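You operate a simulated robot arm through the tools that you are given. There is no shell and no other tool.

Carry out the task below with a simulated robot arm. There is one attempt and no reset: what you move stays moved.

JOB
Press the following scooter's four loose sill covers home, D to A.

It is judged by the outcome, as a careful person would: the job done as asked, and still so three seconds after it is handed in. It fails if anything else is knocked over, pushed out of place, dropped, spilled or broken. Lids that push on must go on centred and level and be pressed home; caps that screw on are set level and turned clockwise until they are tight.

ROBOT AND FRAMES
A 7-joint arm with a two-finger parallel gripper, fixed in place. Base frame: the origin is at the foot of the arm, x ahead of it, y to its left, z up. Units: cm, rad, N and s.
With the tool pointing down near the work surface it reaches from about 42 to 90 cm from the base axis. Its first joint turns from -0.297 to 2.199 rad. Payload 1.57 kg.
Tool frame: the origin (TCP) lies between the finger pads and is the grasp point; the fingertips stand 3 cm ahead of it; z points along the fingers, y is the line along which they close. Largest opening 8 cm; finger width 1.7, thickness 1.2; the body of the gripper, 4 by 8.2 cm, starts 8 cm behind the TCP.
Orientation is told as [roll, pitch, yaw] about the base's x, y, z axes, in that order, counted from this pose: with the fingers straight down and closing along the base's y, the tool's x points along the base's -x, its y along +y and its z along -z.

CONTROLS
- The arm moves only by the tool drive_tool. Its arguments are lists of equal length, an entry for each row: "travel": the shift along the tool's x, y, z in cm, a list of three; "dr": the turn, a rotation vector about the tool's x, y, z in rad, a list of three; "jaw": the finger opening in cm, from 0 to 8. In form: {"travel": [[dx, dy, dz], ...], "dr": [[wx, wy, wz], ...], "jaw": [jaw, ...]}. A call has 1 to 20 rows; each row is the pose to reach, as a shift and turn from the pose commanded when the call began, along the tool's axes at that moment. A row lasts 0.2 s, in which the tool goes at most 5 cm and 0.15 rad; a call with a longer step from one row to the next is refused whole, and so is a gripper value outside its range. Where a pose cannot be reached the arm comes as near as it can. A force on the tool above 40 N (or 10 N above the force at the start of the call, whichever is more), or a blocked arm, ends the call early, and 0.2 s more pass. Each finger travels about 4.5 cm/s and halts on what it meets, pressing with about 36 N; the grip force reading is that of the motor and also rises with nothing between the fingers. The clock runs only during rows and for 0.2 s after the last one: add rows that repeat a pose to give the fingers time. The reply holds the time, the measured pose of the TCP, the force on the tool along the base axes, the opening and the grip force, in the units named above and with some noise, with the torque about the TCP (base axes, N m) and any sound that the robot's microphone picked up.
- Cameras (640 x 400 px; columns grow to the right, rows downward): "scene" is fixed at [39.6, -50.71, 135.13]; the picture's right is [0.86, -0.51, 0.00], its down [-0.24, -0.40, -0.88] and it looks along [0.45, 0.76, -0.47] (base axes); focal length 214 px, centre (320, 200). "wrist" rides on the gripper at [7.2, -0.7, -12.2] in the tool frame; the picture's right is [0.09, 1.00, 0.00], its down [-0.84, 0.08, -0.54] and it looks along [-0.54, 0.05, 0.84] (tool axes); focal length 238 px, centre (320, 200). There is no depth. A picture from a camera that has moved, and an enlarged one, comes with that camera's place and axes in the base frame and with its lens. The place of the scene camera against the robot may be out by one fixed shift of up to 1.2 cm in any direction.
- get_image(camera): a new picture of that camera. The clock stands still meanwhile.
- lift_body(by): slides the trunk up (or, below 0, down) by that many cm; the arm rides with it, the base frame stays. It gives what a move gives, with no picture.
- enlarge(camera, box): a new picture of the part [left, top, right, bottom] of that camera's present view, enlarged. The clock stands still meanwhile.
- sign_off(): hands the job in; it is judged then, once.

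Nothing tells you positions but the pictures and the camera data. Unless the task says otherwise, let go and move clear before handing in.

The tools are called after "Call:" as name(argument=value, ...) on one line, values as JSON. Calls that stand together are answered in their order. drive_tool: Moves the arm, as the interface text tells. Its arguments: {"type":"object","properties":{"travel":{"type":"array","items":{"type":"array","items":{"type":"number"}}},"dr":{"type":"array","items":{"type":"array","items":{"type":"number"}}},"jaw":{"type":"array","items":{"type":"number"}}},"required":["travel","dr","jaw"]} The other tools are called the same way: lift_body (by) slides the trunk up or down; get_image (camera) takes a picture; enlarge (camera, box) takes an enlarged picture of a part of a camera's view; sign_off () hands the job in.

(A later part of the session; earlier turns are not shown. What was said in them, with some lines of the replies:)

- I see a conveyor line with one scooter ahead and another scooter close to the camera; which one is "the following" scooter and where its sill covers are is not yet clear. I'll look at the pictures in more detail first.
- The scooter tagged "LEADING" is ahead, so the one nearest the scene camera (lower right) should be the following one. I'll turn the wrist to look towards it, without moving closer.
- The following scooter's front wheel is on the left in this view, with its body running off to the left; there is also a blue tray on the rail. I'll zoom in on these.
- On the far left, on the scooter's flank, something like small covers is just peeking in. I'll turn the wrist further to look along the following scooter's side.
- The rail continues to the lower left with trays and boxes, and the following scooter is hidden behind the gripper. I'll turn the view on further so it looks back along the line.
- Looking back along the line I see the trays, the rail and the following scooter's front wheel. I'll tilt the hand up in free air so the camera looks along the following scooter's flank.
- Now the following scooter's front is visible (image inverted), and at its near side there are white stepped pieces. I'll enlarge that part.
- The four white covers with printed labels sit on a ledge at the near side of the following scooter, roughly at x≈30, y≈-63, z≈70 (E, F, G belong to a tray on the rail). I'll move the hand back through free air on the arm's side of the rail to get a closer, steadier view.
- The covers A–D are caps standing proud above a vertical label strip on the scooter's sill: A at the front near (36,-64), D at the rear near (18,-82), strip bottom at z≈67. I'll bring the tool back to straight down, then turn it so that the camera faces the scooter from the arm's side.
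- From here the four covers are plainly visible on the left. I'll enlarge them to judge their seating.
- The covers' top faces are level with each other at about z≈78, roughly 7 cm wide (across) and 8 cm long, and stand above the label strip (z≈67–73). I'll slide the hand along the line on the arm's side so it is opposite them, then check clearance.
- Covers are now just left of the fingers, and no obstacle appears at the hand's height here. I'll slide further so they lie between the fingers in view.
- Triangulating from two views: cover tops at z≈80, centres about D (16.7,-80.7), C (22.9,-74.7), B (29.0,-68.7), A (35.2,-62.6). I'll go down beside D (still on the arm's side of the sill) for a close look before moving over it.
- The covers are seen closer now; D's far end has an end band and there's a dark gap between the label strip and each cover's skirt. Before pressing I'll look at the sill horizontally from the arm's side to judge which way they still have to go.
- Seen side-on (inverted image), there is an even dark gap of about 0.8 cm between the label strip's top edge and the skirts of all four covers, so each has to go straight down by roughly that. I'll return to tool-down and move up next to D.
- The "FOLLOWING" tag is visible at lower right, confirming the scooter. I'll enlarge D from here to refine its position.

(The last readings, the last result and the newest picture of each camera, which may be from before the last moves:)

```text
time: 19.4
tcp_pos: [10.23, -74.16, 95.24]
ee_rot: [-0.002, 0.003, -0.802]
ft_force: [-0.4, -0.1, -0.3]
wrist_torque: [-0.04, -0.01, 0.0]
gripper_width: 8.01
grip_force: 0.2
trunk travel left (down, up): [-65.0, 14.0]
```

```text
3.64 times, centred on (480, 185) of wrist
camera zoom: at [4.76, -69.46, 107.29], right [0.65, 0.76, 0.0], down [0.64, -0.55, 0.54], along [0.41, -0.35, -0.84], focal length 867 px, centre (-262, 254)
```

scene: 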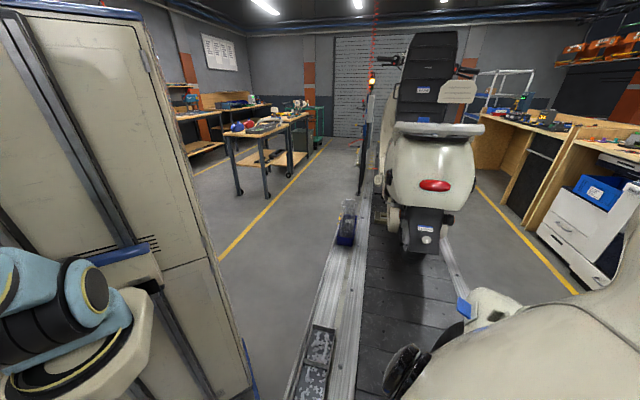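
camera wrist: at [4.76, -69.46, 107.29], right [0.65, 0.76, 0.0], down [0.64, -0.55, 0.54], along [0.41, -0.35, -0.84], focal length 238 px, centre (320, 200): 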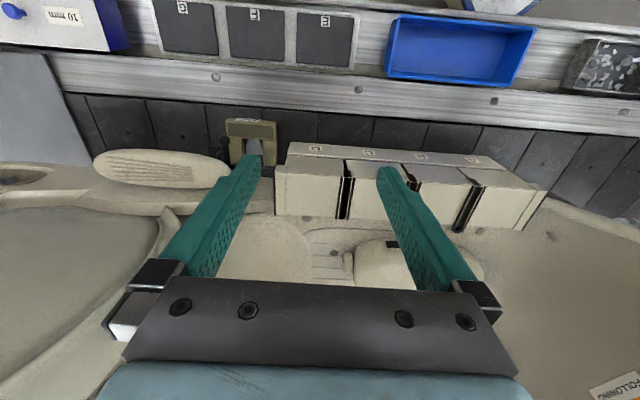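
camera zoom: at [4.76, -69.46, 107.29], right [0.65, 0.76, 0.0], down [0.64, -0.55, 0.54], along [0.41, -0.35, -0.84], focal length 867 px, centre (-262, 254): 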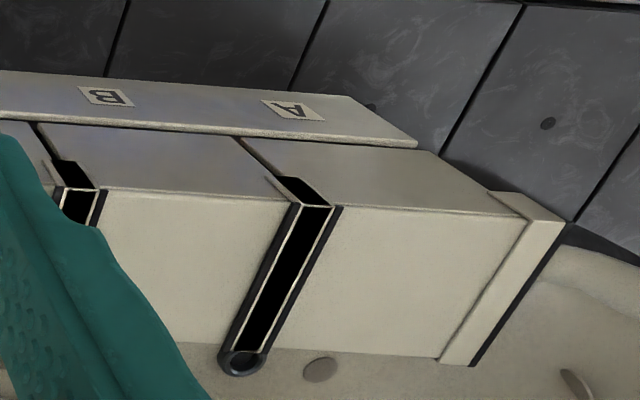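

D's top face centre works out to (17.2,-81.4), about 7.2 × 7.0 cm, at z≈79.8. I'll move over it at safe height, narrowing the fingers to 3 cm so both tips press near its centre, evenly along its length.

Call:
drive_tool(travel=[[-2.5, 0, 0], [-5, 0, 0], [-7.5, -0.1, 0], [-10, -0.1, 0], [-10, -0.1, 0], [-10, -0.1, 0]], dr=[[0, 0, 0], [0, 0, 0], [0, 0, 0], [0, 0, 0], [0, 0, 0], [0, 0, 0]], jaw=[6, 4, 3, 3, 3, 3])

Call:
get_image(camera="wrist")

Call:
get_image(camera="scene")

```text
time: 20.8
tcp_pos: [16.93, -81.43, 95.07]
ee_rot: [0.002, 0.001, -0.798]
ft_force: [0.3, -0.3, 0.6]
wrist_torque: [0.02, -0.03, -0.03]
gripper_width: 2.99
grip_force: 0.2
trunk travel left (down, up): [-65.0, 14.0]
```

```text
taken
camera wrist: at [11.48, -76.73, 107.19], right [0.65, 0.76, 0.0], down [0.64, -0.55, 0.54], along [0.41, -0.35, -0.84], focal length 238 px, centre (320, 200)
```

wrist: 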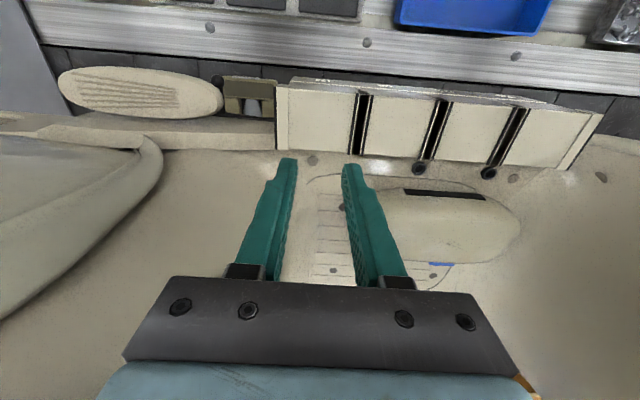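

```text
taken
```

scene: 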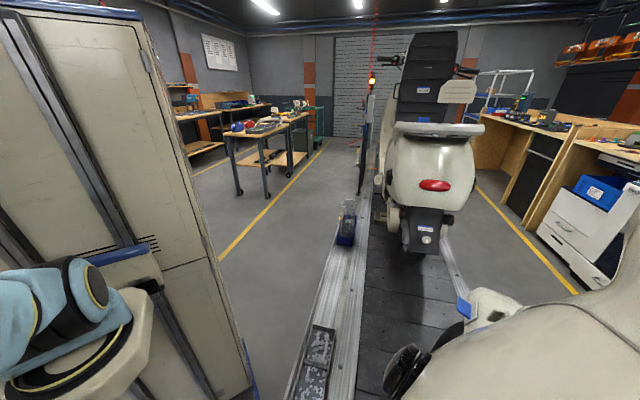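

D's centre is right under the TCP and the tips are in line with it. I'll descend to about 2 cm above D and then step down gently, watching the force.

Call:
drive_tool(travel=[[0, 0, 2.5], [0, 0, 5], [0, 0, 7.5], [0, 0, 9.5], [0, 0, 9.5]], dr=[[0, 0, 0], [0, 0, 0], [0, 0, 0], [0, 0, 0], [0, 0, 0]], jaw=[3, 3, 3, 3, 3])

Call:
get_image(camera="wrist")

Call:
enlarge(camera="wrist", box=[220, 60, 420, 185])

```text
time: 22.0
tcp_pos: [16.75, -81.37, 85.44]
ee_rot: [-0.002, 0.0, -0.799]
ft_force: [0.6, 0.3, 0.5]
wrist_torque: [0.02, -0.02, 0.03]
gripper_width: 3.02
grip_force: 0.1
trunk travel left (down, up): [-65.0, 14.0]
```

```text
taken
camera wrist: at [11.44, -76.68, 97.58], right [0.65, 0.76, 0.0], down [0.64, -0.55, 0.54], along [0.41, -0.35, -0.84], focal length 238 px, centre (320, 200)
```

wrist: 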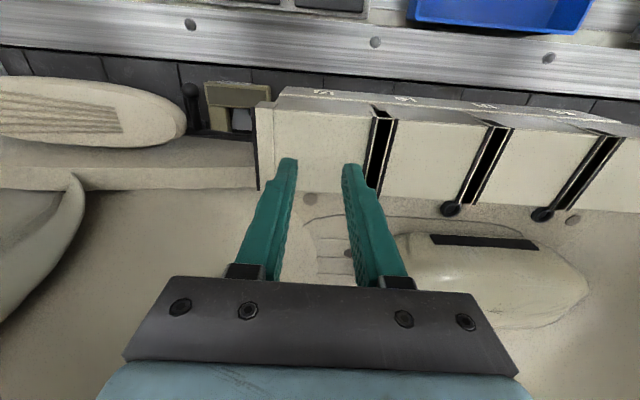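

```text
3.20 times, centred on (320, 122) of wrist
camera zoom: at [11.44, -76.68, 97.58], right [0.65, 0.76, 0.0], down [0.64, -0.55, 0.54], along [0.41, -0.35, -0.84], focal length 763 px, centre (320, 448)
```

zoom: 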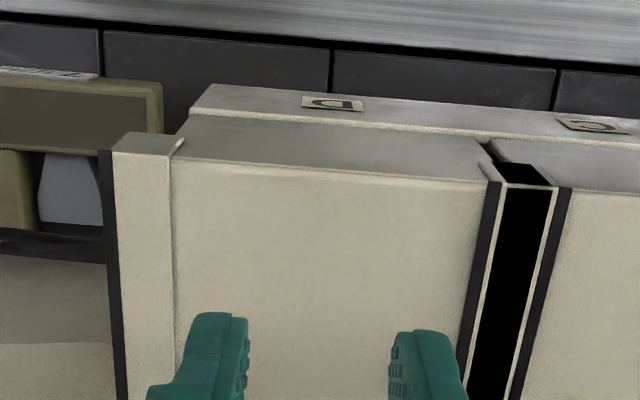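

Tips are centred over D with about 2.5 cm to go. Now I'll step down slowly to make contact.

Call:
drive_tool(travel=[[0, 0, 0.6], [0, 0, 1.2], [0, 0, 1.6], [0, 0, 1.9], [0, 0, 2.1], [0, 0, 2.3], [0, 0, 2.5], [0, 0, 2.7], [0, 0, 2.9], [0, 0, 2.9]], dr=[[0, 0, 0], [0, 0, 0], [0, 0, 0], [0, 0, 0], [0, 0, 0], [0, 0, 0], [0, 0, 0], [0, 0, 0], [0, 0, 0], [0, 0, 0]], jaw=[3, 3, 3, 3, 3, 3, 3, 3, 3, 3])

Call:
get_image(camera="wrist")

```text
time: 24.2
tcp_pos: [16.76, -81.27, 82.56]
ee_rot: [0.0, 0.001, -0.802]
ft_force: [-0.1, -0.4, 0.5]
wrist_torque: [0.03, 0.01, 0.0]
gripper_width: 3.0
grip_force: 0.0
trunk travel left (down, up): [-65.0, 14.0]
```

```text
taken
camera wrist: at [11.49, -76.55, 94.74], right [0.65, 0.76, 0.0], down [0.64, -0.55, 0.54], along [0.41, -0.35, -0.84], focal length 238 px, centre (320, 200)
```

wrist: 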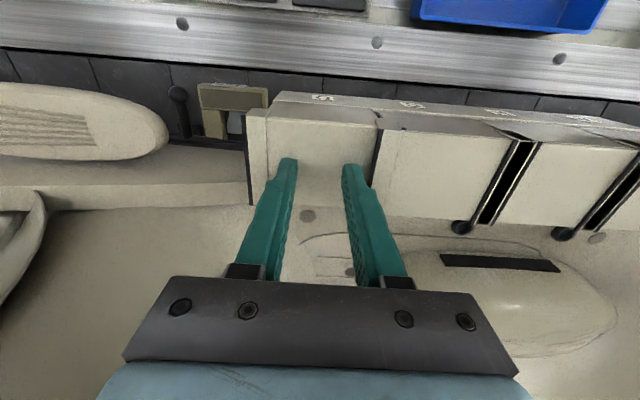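

Something has changed at the D–C seam; the black slot there looks narrower. I'll enlarge before going on.

Call:
enlarge(camera="wrist", box=[220, 80, 420, 205])

Call:
enlarge(camera="wrist", box=[360, 90, 560, 215])

```text
3.20 times, centred on (320, 142) of wrist
camera zoom: at [11.49, -76.55, 94.74], right [0.65, 0.76, 0.0], down [0.64, -0.55, 0.54], along [0.41, -0.35, -0.84], focal length 763 px, centre (320, 384)
```

zoom: 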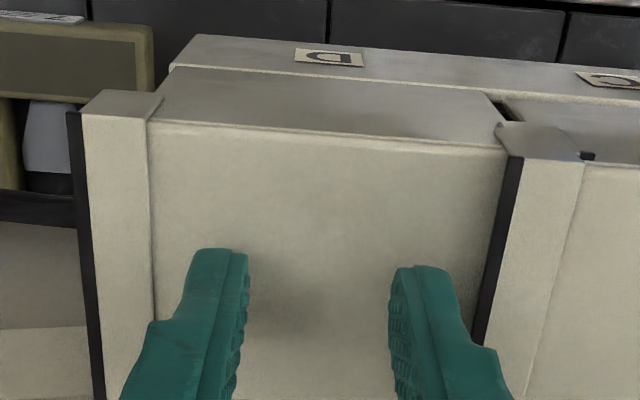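

```text
3.20 times, centred on (460, 152) of wrist
camera zoom: at [11.49, -76.55, 94.74], right [0.65, 0.76, 0.0], down [0.64, -0.55, 0.54], along [0.41, -0.35, -0.84], focal length 763 px, centre (-128, 352)
```

zoom: 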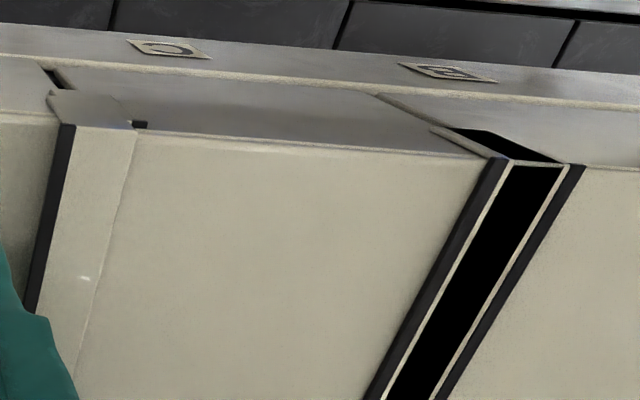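

D appears to have gone down by about 1 cm with almost no force left on the tips, so it may have dropped in. I'll keep pressing gently until there is firm resistance to be sure it is home.

Call:
drive_tool(travel=[[0, 0, 0.15], [0, 0, 0.3], [0, 0, 0.45], [0, 0, 0.6], [0, 0, 0.75], [0, 0, 0.9]], dr=[[0, 0, 0], [0, 0, 0], [0, 0, 0], [0, 0, 0], [0, 0, 0], [0, 0, 0]], jaw=[3, 3, 3, 3, 3, 3])

Call:
enlarge(camera="wrist", box=[220, 80, 420, 205])

```text
time: 25.6
tcp_pos: [16.84, -81.36, 82.16]
ee_rot: [-0.005, -0.002, -0.799]
ft_force: [-0.9, 8.4, 32.6]
wrist_torque: [0.44, -0.09, 0.04]
gripper_width: 3.03
grip_force: 0.1
trunk travel left (down, up): [-65.0, 14.0]
```

```text
3.20 times, centred on (320, 142) of wrist
camera zoom: at [11.43, -76.57, 94.29], right [0.65, 0.76, 0.0], down [0.64, -0.54, 0.55], along [0.41, -0.36, -0.84], focal length 763 px, centre (320, 384)
```

zoom: 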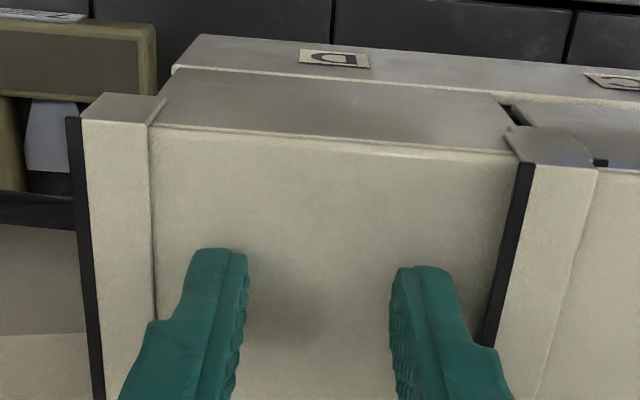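

Firm resistance at 32 N with the tips at z≈79.2. I'll lift off and inspect D's seating from the arm's side before going on.

Call:
drive_tool(travel=[[0, 0, -1], [0, 0, -4], [0, 0, -7], [0, 0, -7], [4, 0, -7], [8, 0, -7], [12, 0, -7], [12, 0, -7]], dr=[[0, 0, 0], [0, 0, 0], [0, 0, 0], [0, 0, 0], [0, 0, 0], [0, 0, 0], [0, 0, 0], [0, 0, 0]], jaw=[3, 3, 3, 3, 3, 3, 3, 3])

Call:
get_image(camera="wrist")

Call:
enlarge(camera="wrist", box=[250, 140, 450, 265])

```text
time: 27.4
tcp_pos: [8.61, -72.7, 88.79]
ee_rot: [-0.002, -0.001, -0.798]
ft_force: [0.8, 0.1, -0.7]
wrist_torque: [0.01, -0.02, 0.01]
gripper_width: 3.02
grip_force: 0.2
trunk travel left (down, up): [-65.0, 14.0]
```

```text
taken
camera wrist: at [3.26, -68.01, 100.91], right [0.65, 0.76, 0.0], down [0.64, -0.55, 0.54], along [0.41, -0.35, -0.84], focal length 238 px, centre (320, 200)
```

wrist: 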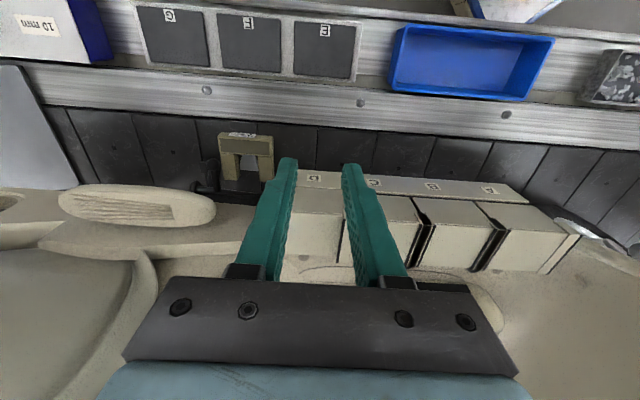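

```text
3.20 times, centred on (350, 202) of wrist
camera zoom: at [3.26, -68.01, 100.91], right [0.65, 0.76, 0.0], down [0.64, -0.55, 0.54], along [0.41, -0.35, -0.84], focal length 763 px, centre (224, 192)
```

zoom: 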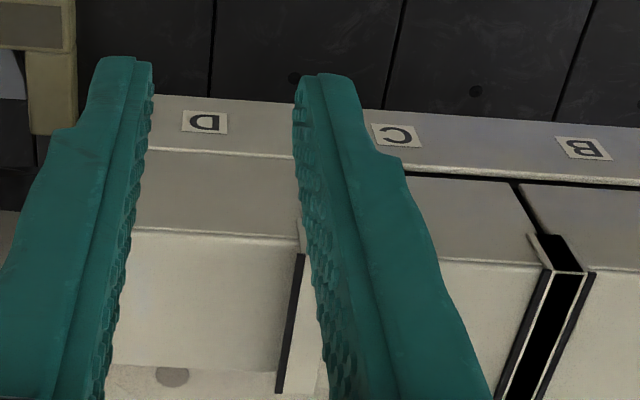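

D's skirt now meets the label strip with no dark gap, while C's gap remains. I'll take the horizontal side view again to confirm D is fully down and level.

Call:
drive_tool(travel=[[1.5, 1, 0.2], [3, 2, 0.3], [4.5, 3, 0.5], [6, 4, 0.7], [7.5, 5, 0.8], [9, 6, 1], [9.9, 6.8, 1.1], [9.9, 6.8, 1.1]], dr=[[0, -0.13, 0], [0, -0.26, 0], [0, -0.39, 0], [0, -0.52, 0], [0, -0.65, 0], [0, -0.78, 0], [0, -0.9, 0], [0, -0.9, 0]], jaw=[4, 5, 6, 7, 8, 8, 8, 8])

Call:
get_image(camera="wrist")

Call:
enlarge(camera="wrist", box=[230, 50, 390, 150])

```text
time: 29.2
tcp_pos: [7.07, -61.05, 87.81]
ee_rot: [-0.002, -0.902, -0.786]
ft_force: [0.2, -0.2, -0.9]
wrist_torque: [-0.02, -0.02, 0.03]
gripper_width: 8.01
grip_force: 0.0
trunk travel left (down, up): [-65.0, 14.0]
```

```text
taken
camera wrist: at [-3.18, -51.59, 89.58], right [0.66, 0.74, -0.07], down [0.12, -0.01, 0.99], along [0.74, -0.67, -0.1], focal length 238 px, centre (320, 200)
```

wrist: 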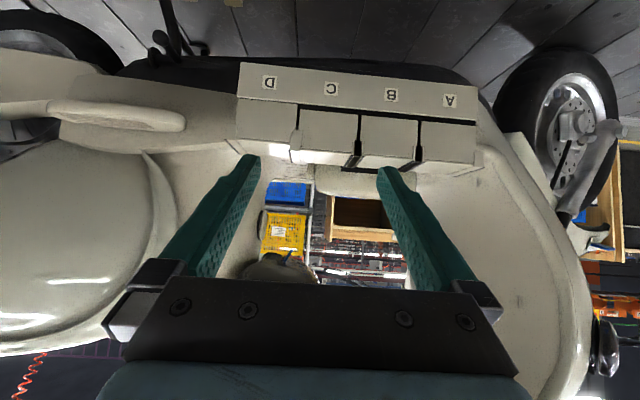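

```text
4.00 times, centred on (310, 100) of wrist
camera zoom: at [-3.18, -51.59, 89.58], right [0.66, 0.74, -0.07], down [0.12, -0.01, 0.99], along [0.74, -0.67, -0.1], focal length 953 px, centre (360, 600)
```

zoom: 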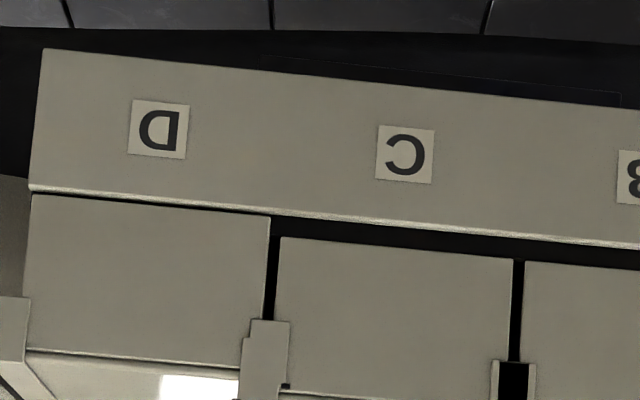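

D is evenly down against the strip (it snapped home and took 32 N firmly). Next is C: I'll go back to tool-down next to it.

Call:
drive_tool(travel=[[-1.4, 0.2, 0.6], [-2.8, 0.4, 1.2], [-4.3, 0.6, 1.8], [-5.8, 0.9, 2.4], [-7.2, 1.1, 3], [-8.6, 1.3, 3.6], [-9.98, 1.5, 4.2], [-9.98, 1.5, 4.2]], dr=[[0, 0.13, 0], [0, 0.26, 0], [0, 0.39, 0], [0, 0.52, 0], [0, 0.65, 0], [0, 0.78, 0], [0, 0.9, 0], [0, 0.9, 0]], jaw=[8, 7, 6, 5, 4, 3, 3, 3])

Call:
get_image(camera="wrist")

```text
time: 31.0
tcp_pos: [14.09, -66.69, 92.79]
ee_rot: [-0.001, 0.002, -0.801]
ft_force: [0.3, 0.0, 0.6]
wrist_torque: [0.0, -0.05, 0.0]
gripper_width: 2.98
grip_force: 0.0
trunk travel left (down, up): [-65.0, 14.0]
```

```text
taken
camera wrist: at [8.73, -61.88, 104.99], right [0.65, 0.76, 0.0], down [0.64, -0.55, 0.54], along [0.41, -0.35, -0.84], focal length 238 px, centre (320, 200)
```

wrist: 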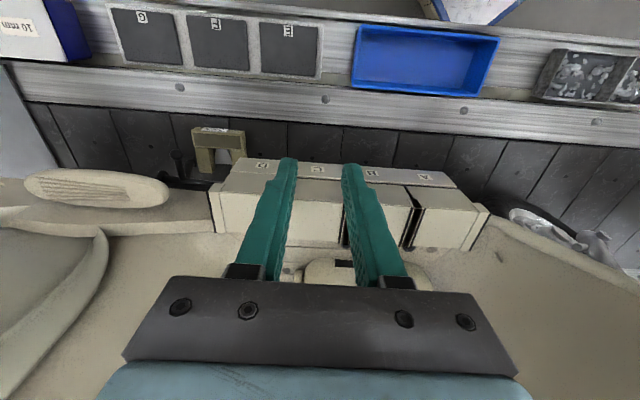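

I'll move over C at safe height and check alignment.

Call:
drive_tool(travel=[[-3, 0.1, 0], [-6, 0.3, 0], [-9, 0.4, 0], [-12.45, 0.54, 0], [-12.45, 0.54, 0], [-12.45, 0.54, 3], [-12.45, 0.54, 6], [-12.45, 0.54, 6]], dr=[[0, 0, 0], [0, 0, 0], [0, 0, 0], [0, 0, 0], [0, 0, 0], [0, 0, 0], [0, 0, 0], [0, 0, 0]], jaw=[3, 3, 3, 3, 3, 3, 3, 3])

Call:
get_image(camera="wrist")

Call:
enlarge(camera="wrist", box=[220, 60, 420, 185])

```text
time: 32.8
tcp_pos: [23.26, -75.13, 86.94]
ee_rot: [0.001, -0.001, -0.798]
ft_force: [-0.1, -0.5, -1.0]
wrist_torque: [-0.03, -0.01, -0.01]
gripper_width: 3.0
grip_force: 0.0
trunk travel left (down, up): [-65.0, 14.0]
```

```text
taken
camera wrist: at [17.84, -70.44, 99.04], right [0.65, 0.76, 0.0], down [0.64, -0.55, 0.54], along [0.41, -0.35, -0.84], focal length 238 px, centre (320, 200)
```

wrist: 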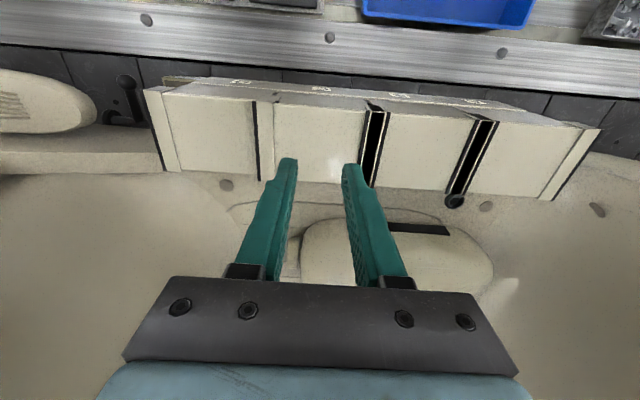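

```text
3.20 times, centred on (320, 122) of wrist
camera zoom: at [17.84, -70.44, 99.04], right [0.65, 0.76, 0.0], down [0.64, -0.55, 0.54], along [0.41, -0.35, -0.84], focal length 763 px, centre (320, 448)
```

zoom: 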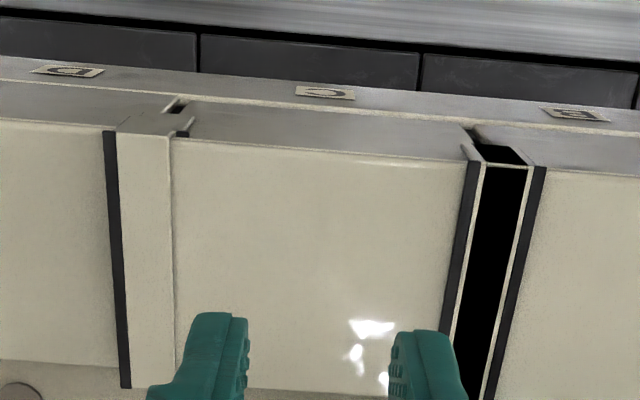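

C's top is centred under the tips. Now pressing C slowly.

Call:
drive_tool(travel=[[0, 0, 1], [0, 0, 2], [0, 0, 2.8], [0, 0, 3.3], [0, 0, 3.6], [0, 0, 3.8], [0, 0, 4.0], [0, 0, 4.2], [0, 0, 4.4], [0, 0, 4.4]], dr=[[0, 0, 0], [0, 0, 0], [0, 0, 0], [0, 0, 0], [0, 0, 0], [0, 0, 0], [0, 0, 0], [0, 0, 0], [0, 0, 0], [0, 0, 0]], jaw=[3, 3, 3, 3, 3, 3, 3, 3, 3, 3])

Call:
enlarge(camera="wrist", box=[220, 80, 420, 205])

```text
time: 35.0
tcp_pos: [23.15, -75.23, 82.46]
ee_rot: [0.0, 0.0, -0.802]
ft_force: [0.1, 0.5, -0.9]
wrist_torque: [0.03, 0.03, 0.0]
gripper_width: 2.99
grip_force: 0.0
trunk travel left (down, up): [-65.0, 14.0]
```

```text
3.20 times, centred on (320, 142) of wrist
camera zoom: at [17.88, -70.47, 94.59], right [0.65, 0.76, 0.0], down [0.64, -0.55, 0.54], along [0.41, -0.35, -0.84], focal length 763 px, centre (320, 384)
```

zoom: 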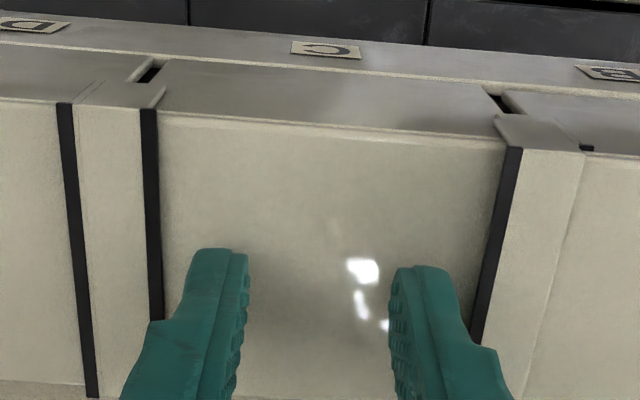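

C has dropped in the same way, and the seam towards B has changed as it did before. I'll press on to firm resistance.

Call:
drive_tool(travel=[[0, 0, 0.15], [0, 0, 0.3], [0, 0, 0.45], [0, 0, 0.6], [0, 0, 0.75], [0, 0, 0.85]], dr=[[0, 0, 0], [0, 0, 0], [0, 0, 0], [0, 0, 0], [0, 0, 0], [0, 0, 0]], jaw=[3, 3, 3, 3, 3, 3])

Call:
drive_tool(travel=[[0, 0, -1], [0, 0, -3], [0, 0, -5.3], [0, 0, -5.3]], dr=[[0, 0, 0], [0, 0, 0], [0, 0, 0], [0, 0, 0]], jaw=[3, 3, 3, 3])

Call:
get_image(camera="wrist")

```text
time: 36.3
tcp_pos: [23.23, -75.27, 82.2]
ee_rot: [-0.004, -0.004, -0.799]
ft_force: [-3.0, 11.6, 20.4]
wrist_torque: [0.51, 0.03, 0.13]
gripper_width: 3.03
grip_force: 0.0
trunk travel left (down, up): [-65.0, 14.0]
stopped in row 6: the force on the tool passed its limit at 42 N (the readings are from after the stop); the commanded pose is now the measured one
```

```text
time: 37.3
tcp_pos: [23.11, -75.38, 87.22]
ee_rot: [-0.004, -0.007, -0.8]
ft_force: [0.0, -0.5, -0.1]
wrist_torque: [-0.04, 0.01, 0.01]
gripper_width: 3.02
grip_force: 0.1
trunk travel left (down, up): [-65.0, 14.0]
```

```text
taken
camera wrist: at [17.81, -70.55, 99.35], right [0.65, 0.76, 0.0], down [0.64, -0.54, 0.55], along [0.41, -0.36, -0.84], focal length 238 px, centre (320, 200)
```

wrist: 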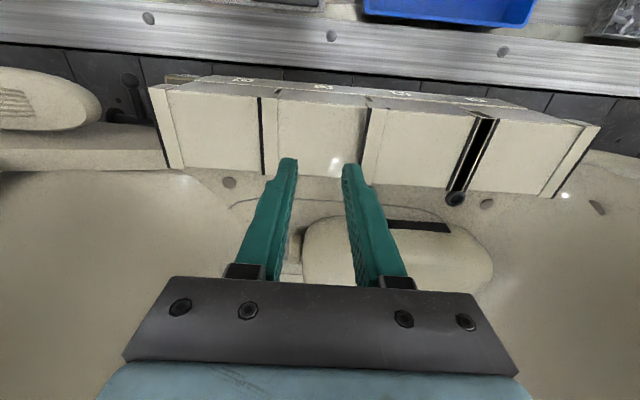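

C took 42 N and is down. I'll move along to B at this height (4 cm clearance) and check alignment.

Call:
drive_tool(travel=[[0, 2.2, 0], [0.1, 4.4, 0], [0.1, 6.6, 0], [0.1, 8.77, 0], [0.1, 8.77, 0]], dr=[[0, 0, 0], [0, 0, 0], [0, 0, 0], [0, 0, 0], [0, 0, 0]], jaw=[3, 3, 3, 3, 3])

Call:
get_image(camera="wrist")

Call:
enlarge(camera="wrist", box=[220, 60, 420, 185])

```text
time: 38.5
tcp_pos: [29.47, -69.07, 87.22]
ee_rot: [-0.005, -0.005, -0.801]
ft_force: [0.2, 0.3, 0.3]
wrist_torque: [0.01, -0.01, 0.02]
gripper_width: 3.0
grip_force: 0.0
trunk travel left (down, up): [-65.0, 14.0]
```

```text
taken
camera wrist: at [24.07, -64.33, 99.3], right [0.65, 0.76, 0.0], down [0.64, -0.54, 0.55], along [0.41, -0.36, -0.84], focal length 238 px, centre (320, 200)
```

wrist: 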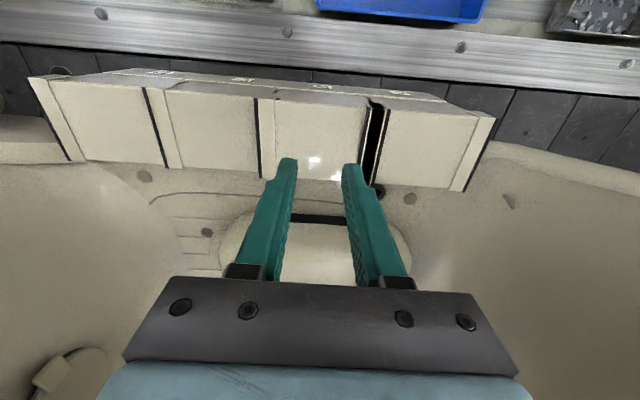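

```text
3.20 times, centred on (320, 122) of wrist
camera zoom: at [24.07, -64.33, 99.3], right [0.65, 0.76, 0.0], down [0.64, -0.54, 0.55], along [0.41, -0.36, -0.84], focal length 763 px, centre (320, 448)
```

zoom: 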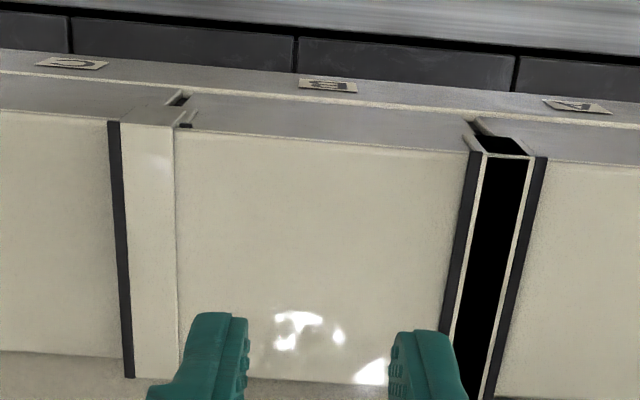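

B is centred under the tips. Pressing B slowly.

Call:
drive_tool(travel=[[0, 0, 1], [0, 0, 2], [0, 0, 3], [0, 0, 3.6], [0, 0, 3.9], [0, 0, 4.1], [0, 0, 4.3], [0, 0, 4.5], [0, 0, 4.7], [0, 0, 4.7]], dr=[[0, 0, 0], [0, 0, 0], [0, 0, 0], [0, 0, 0], [0, 0, 0], [0, 0, 0], [0, 0, 0], [0, 0, 0], [0, 0, 0], [0, 0, 0]], jaw=[3, 3, 3, 3, 3, 3, 3, 3, 3, 3])

Call:
enlarge(camera="wrist", box=[220, 80, 420, 205])

```text
time: 40.7
tcp_pos: [29.56, -69.21, 82.59]
ee_rot: [-0.004, -0.003, -0.8]
ft_force: [-0.4, -1.3, 0.1]
wrist_torque: [-0.03, -0.01, -0.02]
gripper_width: 3.01
grip_force: 0.1
trunk travel left (down, up): [-65.0, 14.0]
```

```text
3.20 times, centred on (320, 142) of wrist
camera zoom: at [24.15, -64.41, 94.68], right [0.65, 0.76, 0.0], down [0.64, -0.54, 0.55], along [0.41, -0.36, -0.84], focal length 763 px, centre (320, 384)
```

zoom: 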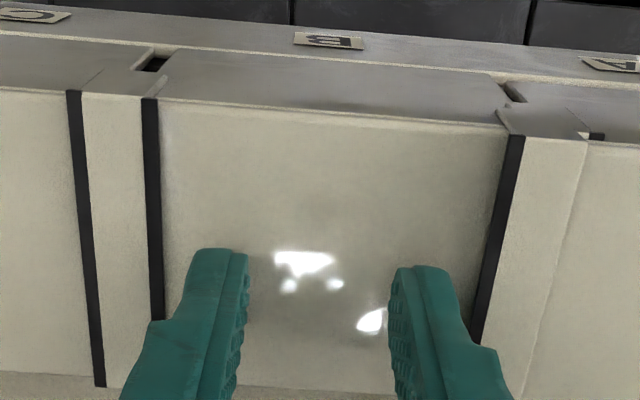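

B has dropped in. Now pressing on to firm resistance, then lifting off.

Call:
drive_tool(travel=[[0, 0, 0.15], [0, 0, 0.3], [0, 0, 0.45], [0, 0, 0.6], [0, 0, 0.75], [0, 0, 0.9], [0, 0, 1.0]], dr=[[0, 0, 0], [0, 0, 0], [0, 0, 0], [0, 0, 0], [0, 0, 0], [0, 0, 0], [0, 0, 0]], jaw=[3, 3, 3, 3, 3, 3, 3])

Call:
drive_tool(travel=[[0, 0, -1], [0, 0, -3], [0, 0, -5.3], [0, 0, -5.3]], dr=[[0, 0, 0], [0, 0, 0], [0, 0, 0], [0, 0, 0]], jaw=[3, 3, 3, 3])

Call:
get_image(camera="wrist")

Call:
get_image(camera="scene")

```text
time: 42.1
tcp_pos: [29.53, -68.92, 82.24]
ee_rot: [-0.004, -0.006, -0.799]
ft_force: [-4.3, 11.5, 23.1]
wrist_torque: [0.61, 0.02, 0.11]
gripper_width: 3.06
grip_force: 0.5
trunk travel left (down, up): [-65.0, 14.0]
stopped in row 6: the force on the tool passed its limit at 43 N (the readings are from after the stop); the commanded pose is now the measured one
```

```text
time: 43.1
tcp_pos: [29.5, -69.22, 87.36]
ee_rot: [-0.005, -0.008, -0.799]
ft_force: [1.4, -0.7, 0.1]
wrist_torque: [0.02, 0.04, -0.01]
gripper_width: 2.99
grip_force: 0.2
trunk travel left (down, up): [-65.0, 14.0]
```

```text
taken
camera wrist: at [24.11, -64.37, 99.44], right [0.65, 0.76, -0.01], down [0.64, -0.54, 0.55], along [0.41, -0.36, -0.84], focal length 238 px, centre (320, 200)
```

wrist: 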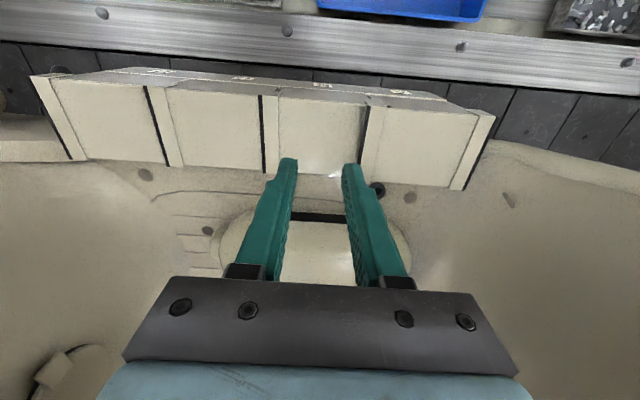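

```text
taken
```

scene: 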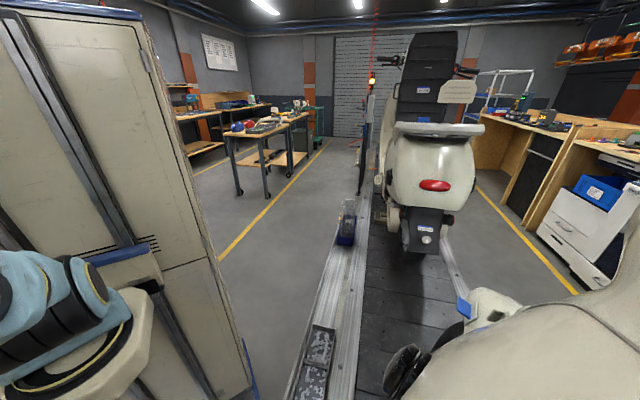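

B is home. Now A, nearest the leg shield: I'll move half way, check the clearance on that side, then go on.

Call:
drive_tool(travel=[[0.1, 2.2, 0], [0.1, 4.4, 0], [0.1, 4.4, 0]], dr=[[0, 0, 0], [0, 0, 0], [0, 0, 0]], jaw=[3, 3, 3])

Call:
get_image(camera="wrist")

Call:
get_image(camera="scene")

```text
time: 43.9
tcp_pos: [32.72, -65.93, 87.3]
ee_rot: [-0.005, -0.008, -0.801]
ft_force: [0.2, -0.3, 0.0]
wrist_torque: [0.0, 0.03, 0.0]
gripper_width: 3.02
grip_force: 0.0
trunk travel left (down, up): [-65.0, 14.0]
```

```text
taken
camera wrist: at [27.21, -61.18, 99.41], right [0.65, 0.76, -0.01], down [0.64, -0.54, 0.55], along [0.41, -0.36, -0.84], focal length 238 px, centre (320, 200)
```

wrist: 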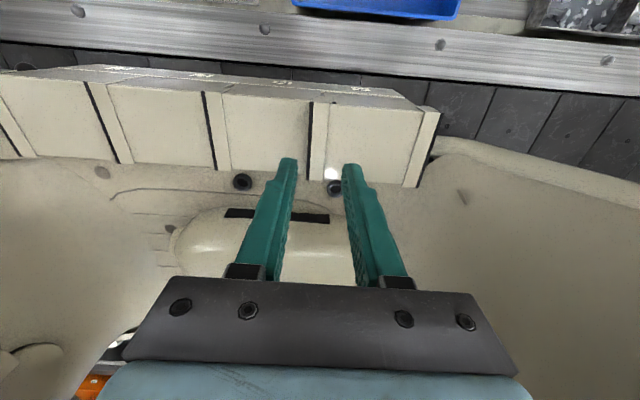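

```text
taken
```

scene: 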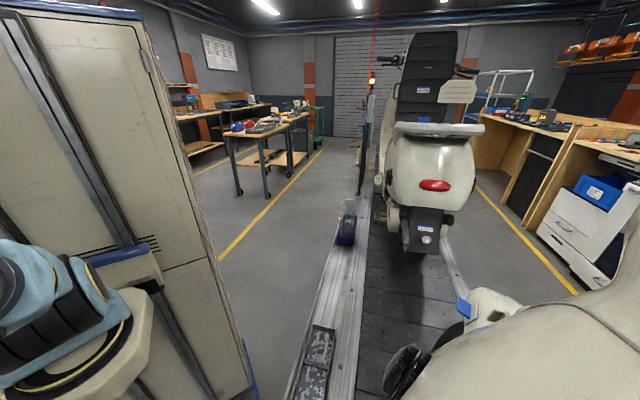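

There is about 5 cm or more between the gripper's side and the leg shield once over A. I'll go on in small steps and check again.

Call:
drive_tool(travel=[[0, 1, 0], [0, 2, 0], [0.1, 3, 0], [0.1, 4.1, 0], [0.1, 4.1, 0]], dr=[[0, 0, 0], [0, 0, 0], [0, 0, 0], [0, 0, 0], [0, 0, 0]], jaw=[3, 3, 3, 3, 3])

Call:
get_image(camera="wrist")

Call:
enlarge(camera="wrist", box=[220, 60, 420, 185])

```text
time: 45.1
tcp_pos: [35.59, -63.16, 87.3]
ee_rot: [-0.006, -0.006, -0.801]
ft_force: [-0.2, 0.0, -1.0]
wrist_torque: [0.02, 0.01, 0.01]
gripper_width: 2.99
grip_force: 0.0
trunk travel left (down, up): [-65.0, 14.0]
```

```text
taken
camera wrist: at [30.18, -58.3, 99.34], right [0.65, 0.76, -0.01], down [0.64, -0.54, 0.55], along [0.41, -0.36, -0.84], focal length 238 px, centre (320, 200)
```

wrist: 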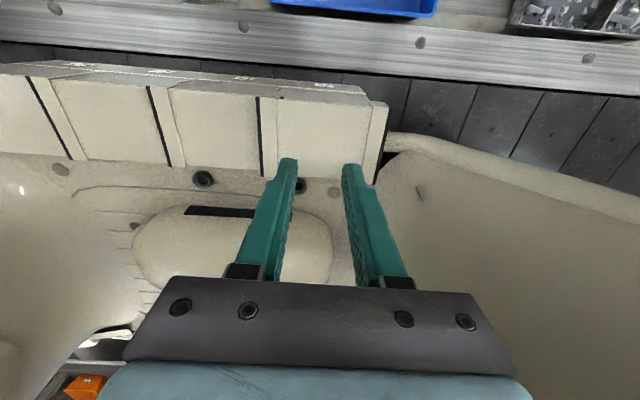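

```text
3.20 times, centred on (320, 122) of wrist
camera zoom: at [30.18, -58.3, 99.34], right [0.65, 0.76, -0.01], down [0.64, -0.54, 0.55], along [0.41, -0.36, -0.84], focal length 763 px, centre (320, 448)
```

zoom: 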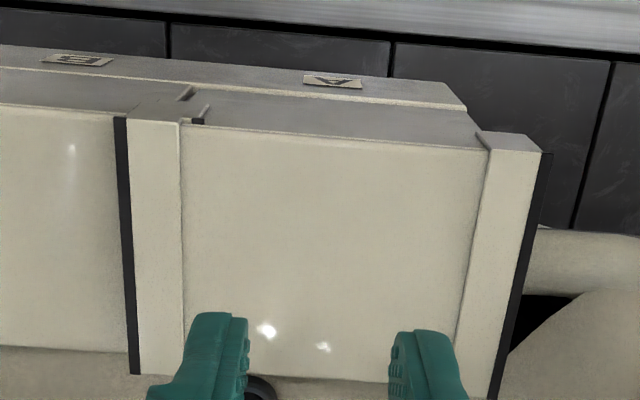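

A is centred under the tips and the hand is clear of the leg shield. Pressing A slowly.

Call:
drive_tool(travel=[[0, 0, 1], [0, 0, 2], [0, 0, 3], [0, 0, 3.6], [0, 0, 3.9], [0, 0, 4.1], [0, 0, 4.3], [0, 0, 4.5], [0, 0, 4.75], [0, 0, 4.75]], dr=[[0, 0, 0], [0, 0, 0], [0, 0, 0], [0, 0, 0], [0, 0, 0], [0, 0, 0], [0, 0, 0], [0, 0, 0], [0, 0, 0], [0, 0, 0]], jaw=[3, 3, 3, 3, 3, 3, 3, 3, 3, 3])

Call:
enlarge(camera="wrist", box=[220, 80, 420, 205])

```text
time: 47.3
tcp_pos: [35.56, -63.24, 82.53]
ee_rot: [-0.004, -0.008, -0.799]
ft_force: [0.2, 0.4, 1.3]
wrist_torque: [0.02, 0.0, -0.03]
gripper_width: 3.01
grip_force: 0.1
trunk travel left (down, up): [-65.0, 14.0]
```

```text
3.20 times, centred on (320, 142) of wrist
camera zoom: at [30.13, -58.39, 94.57], right [0.65, 0.76, -0.01], down [0.64, -0.54, 0.55], along [0.41, -0.36, -0.84], focal length 763 px, centre (320, 384)
```

zoom: 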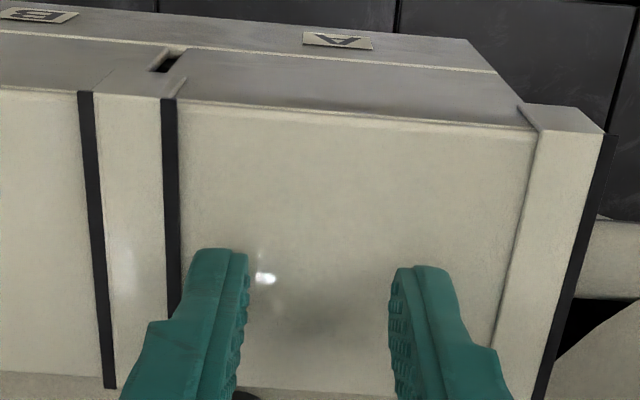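

A has dropped in too. Pressing to firm resistance, then lifting straight off.

Call:
drive_tool(travel=[[0, 0, 0.15], [0, 0, 0.3], [0, 0, 0.45], [0, 0, 0.6], [0, 0, 0.75], [0, 0, 0.9], [0, 0, 1.0]], dr=[[0, 0, 0], [0, 0, 0], [0, 0, 0], [0, 0, 0], [0, 0, 0], [0, 0, 0], [0, 0, 0]], jaw=[3, 3, 3, 3, 3, 3, 3])

Call:
drive_tool(travel=[[0, 0, -1], [0, 0, -3], [0, 0, -6], [0, 0, -9], [0, 0, -9], [3, -1, -9], [6, -2, -9], [9, -3, -9], [12, -4, -9], [12, -4, -9]], dr=[[0, 0, 0], [0, 0, 0], [0, 0, 0], [0, 0, 0], [0, 0, 0], [0, 0, 0], [0, 0, 0], [0, 0, 0], [0, 0, 0], [0, 0, 0]], jaw=[3, 3, 3, 3, 3, 3, 3, 3, 3, 3])

Call:
get_image(camera="wrist")

```text
time: 48.5
tcp_pos: [35.52, -63.13, 82.23]
ee_rot: [-0.006, -0.012, -0.801]
ft_force: [-4.6, 9.6, 23.1]
wrist_torque: [0.59, 0.01, 0.1]
gripper_width: 3.0
grip_force: 0.4
trunk travel left (down, up): [-65.0, 14.0]
stopped in row 6: the force on the tool passed its limit at 43 N (the readings are from after the stop); the commanded pose is now the measured one
```

```text
time: 50.7
tcp_pos: [24.17, -57.49, 91.01]
ee_rot: [-0.006, -0.01, -0.798]
ft_force: [-0.8, -1.0, 0.4]
wrist_torque: [-0.02, -0.01, 0.0]
gripper_width: 3.0
grip_force: 0.0
trunk travel left (down, up): [-65.0, 14.0]
```

```text
taken
camera wrist: at [18.84, -52.49, 103.07], right [0.65, 0.76, -0.01], down [0.64, -0.54, 0.55], along [0.41, -0.36, -0.83], focal length 238 px, centre (320, 200)
```

wrist: 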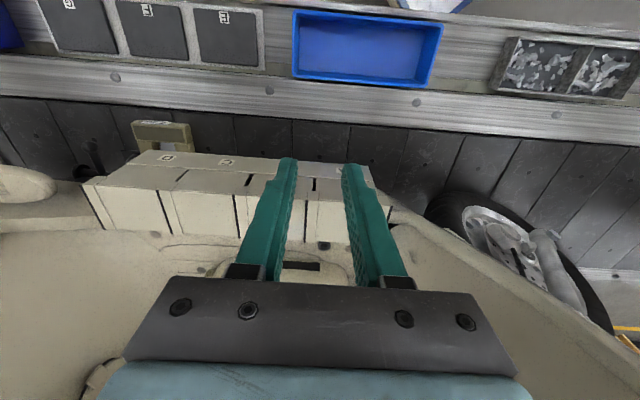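

All four appear down. I'll take the horizontal side view to verify each gap is closed and level.

Call:
drive_tool(travel=[[1.5, -1.3, 0.5], [3, -2.6, 1], [4.5, -3.9, 1.5], [6, -5.2, 2.1], [7.6, -6.5, 2.7], [9.3, -7.8, 3.4], [10.9, -9, 4], [10.9, -9, 4]], dr=[[0, -0.13, 0], [0, -0.26, 0], [0, -0.39, 0], [0, -0.52, 0], [0, -0.65, 0], [0, -0.78, 0], [0, -0.9, 0], [0, -0.9, 0]], jaw=[4, 5, 6, 7, 8, 8, 8, 8])

Call:
get_image(camera="wrist")

Call:
enlarge(camera="wrist", box=[190, 50, 350, 150])

Call:
enlarge(camera="wrist", box=[300, 70, 460, 170])

```text
time: 52.5
tcp_pos: [10.21, -55.82, 86.9]
ee_rot: [-0.011, -0.91, -0.792]
ft_force: [-0.6, 0.2, -0.4]
wrist_torque: [-0.03, 0.04, 0.01]
gripper_width: 7.99
grip_force: 0.0
out of reach, approached as far as the arm can: row 4, 5
trunk travel left (down, up): [-65.0, 14.0]
```

```text
taken
camera wrist: at [0.11, -46.18, 88.53], right [0.68, 0.73, -0.08], down [0.12, 0.0, 0.99], along [0.73, -0.68, -0.09], focal length 238 px, centre (320, 200)
```

wrist: 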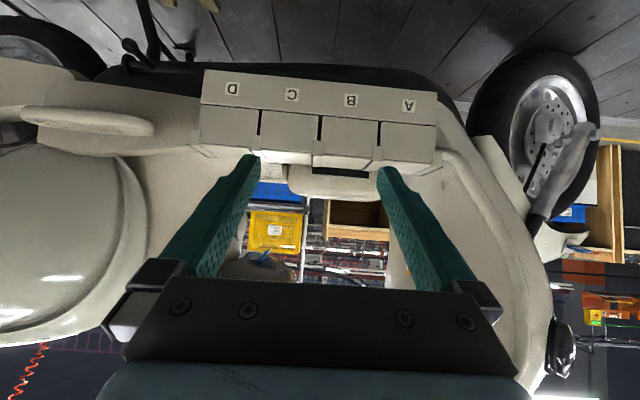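

```text
4.00 times, centred on (270, 100) of wrist
camera zoom: at [0.11, -46.18, 88.53], right [0.68, 0.73, -0.08], down [0.12, 0.0, 0.99], along [0.73, -0.68, -0.09], focal length 953 px, centre (520, 600)
```

zoom: 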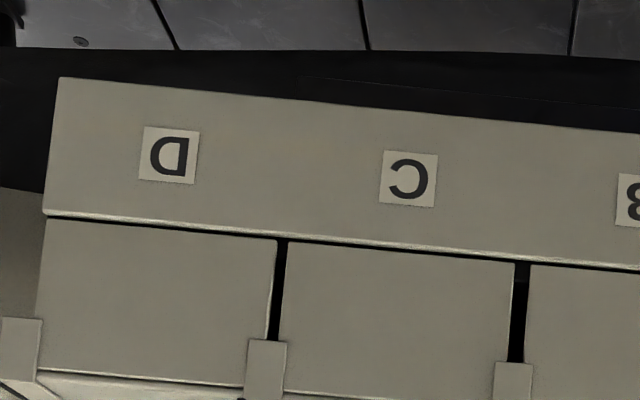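

```text
4.00 times, centred on (380, 120) of wrist
camera zoom: at [0.11, -46.18, 88.53], right [0.68, 0.73, -0.08], down [0.12, 0.0, 0.99], along [0.73, -0.68, -0.09], focal length 953 px, centre (80, 520)
```

zoom: 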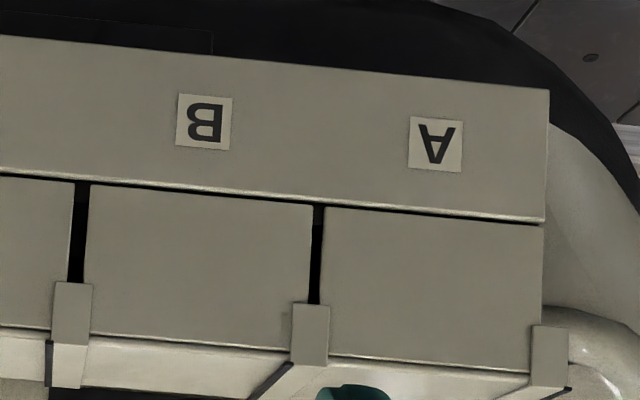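

All four covers (D, C, B, A) now sit evenly against the label strip with the gaps closed and their tops in one line. Nothing else has moved and the open hand is about 15 cm clear, so I'm handing in.

Call:
sign_off()

```text
The job is handed in.
```

I pressed the following scooter's four sill covers home in order, D, C, B, then A. I handed the job in and got no verdict back.

- **Seating:** each cover dropped about 1 cm. C, B and A were then pressed until the arm stopped at its force limit, about 42–43 N. D was pressed to about 33 N, so a little less hard than the others.
- **Check:** a side view afterwards showed all four gaps to the label strip closed and evenly aligned. D's top lies in line with C's. The microphone picked up no click on any of them.
- **Surroundings:** I saw nothing else moved or knocked over. The hand is open, its fingertips roughly 15 cm clear of the sill.
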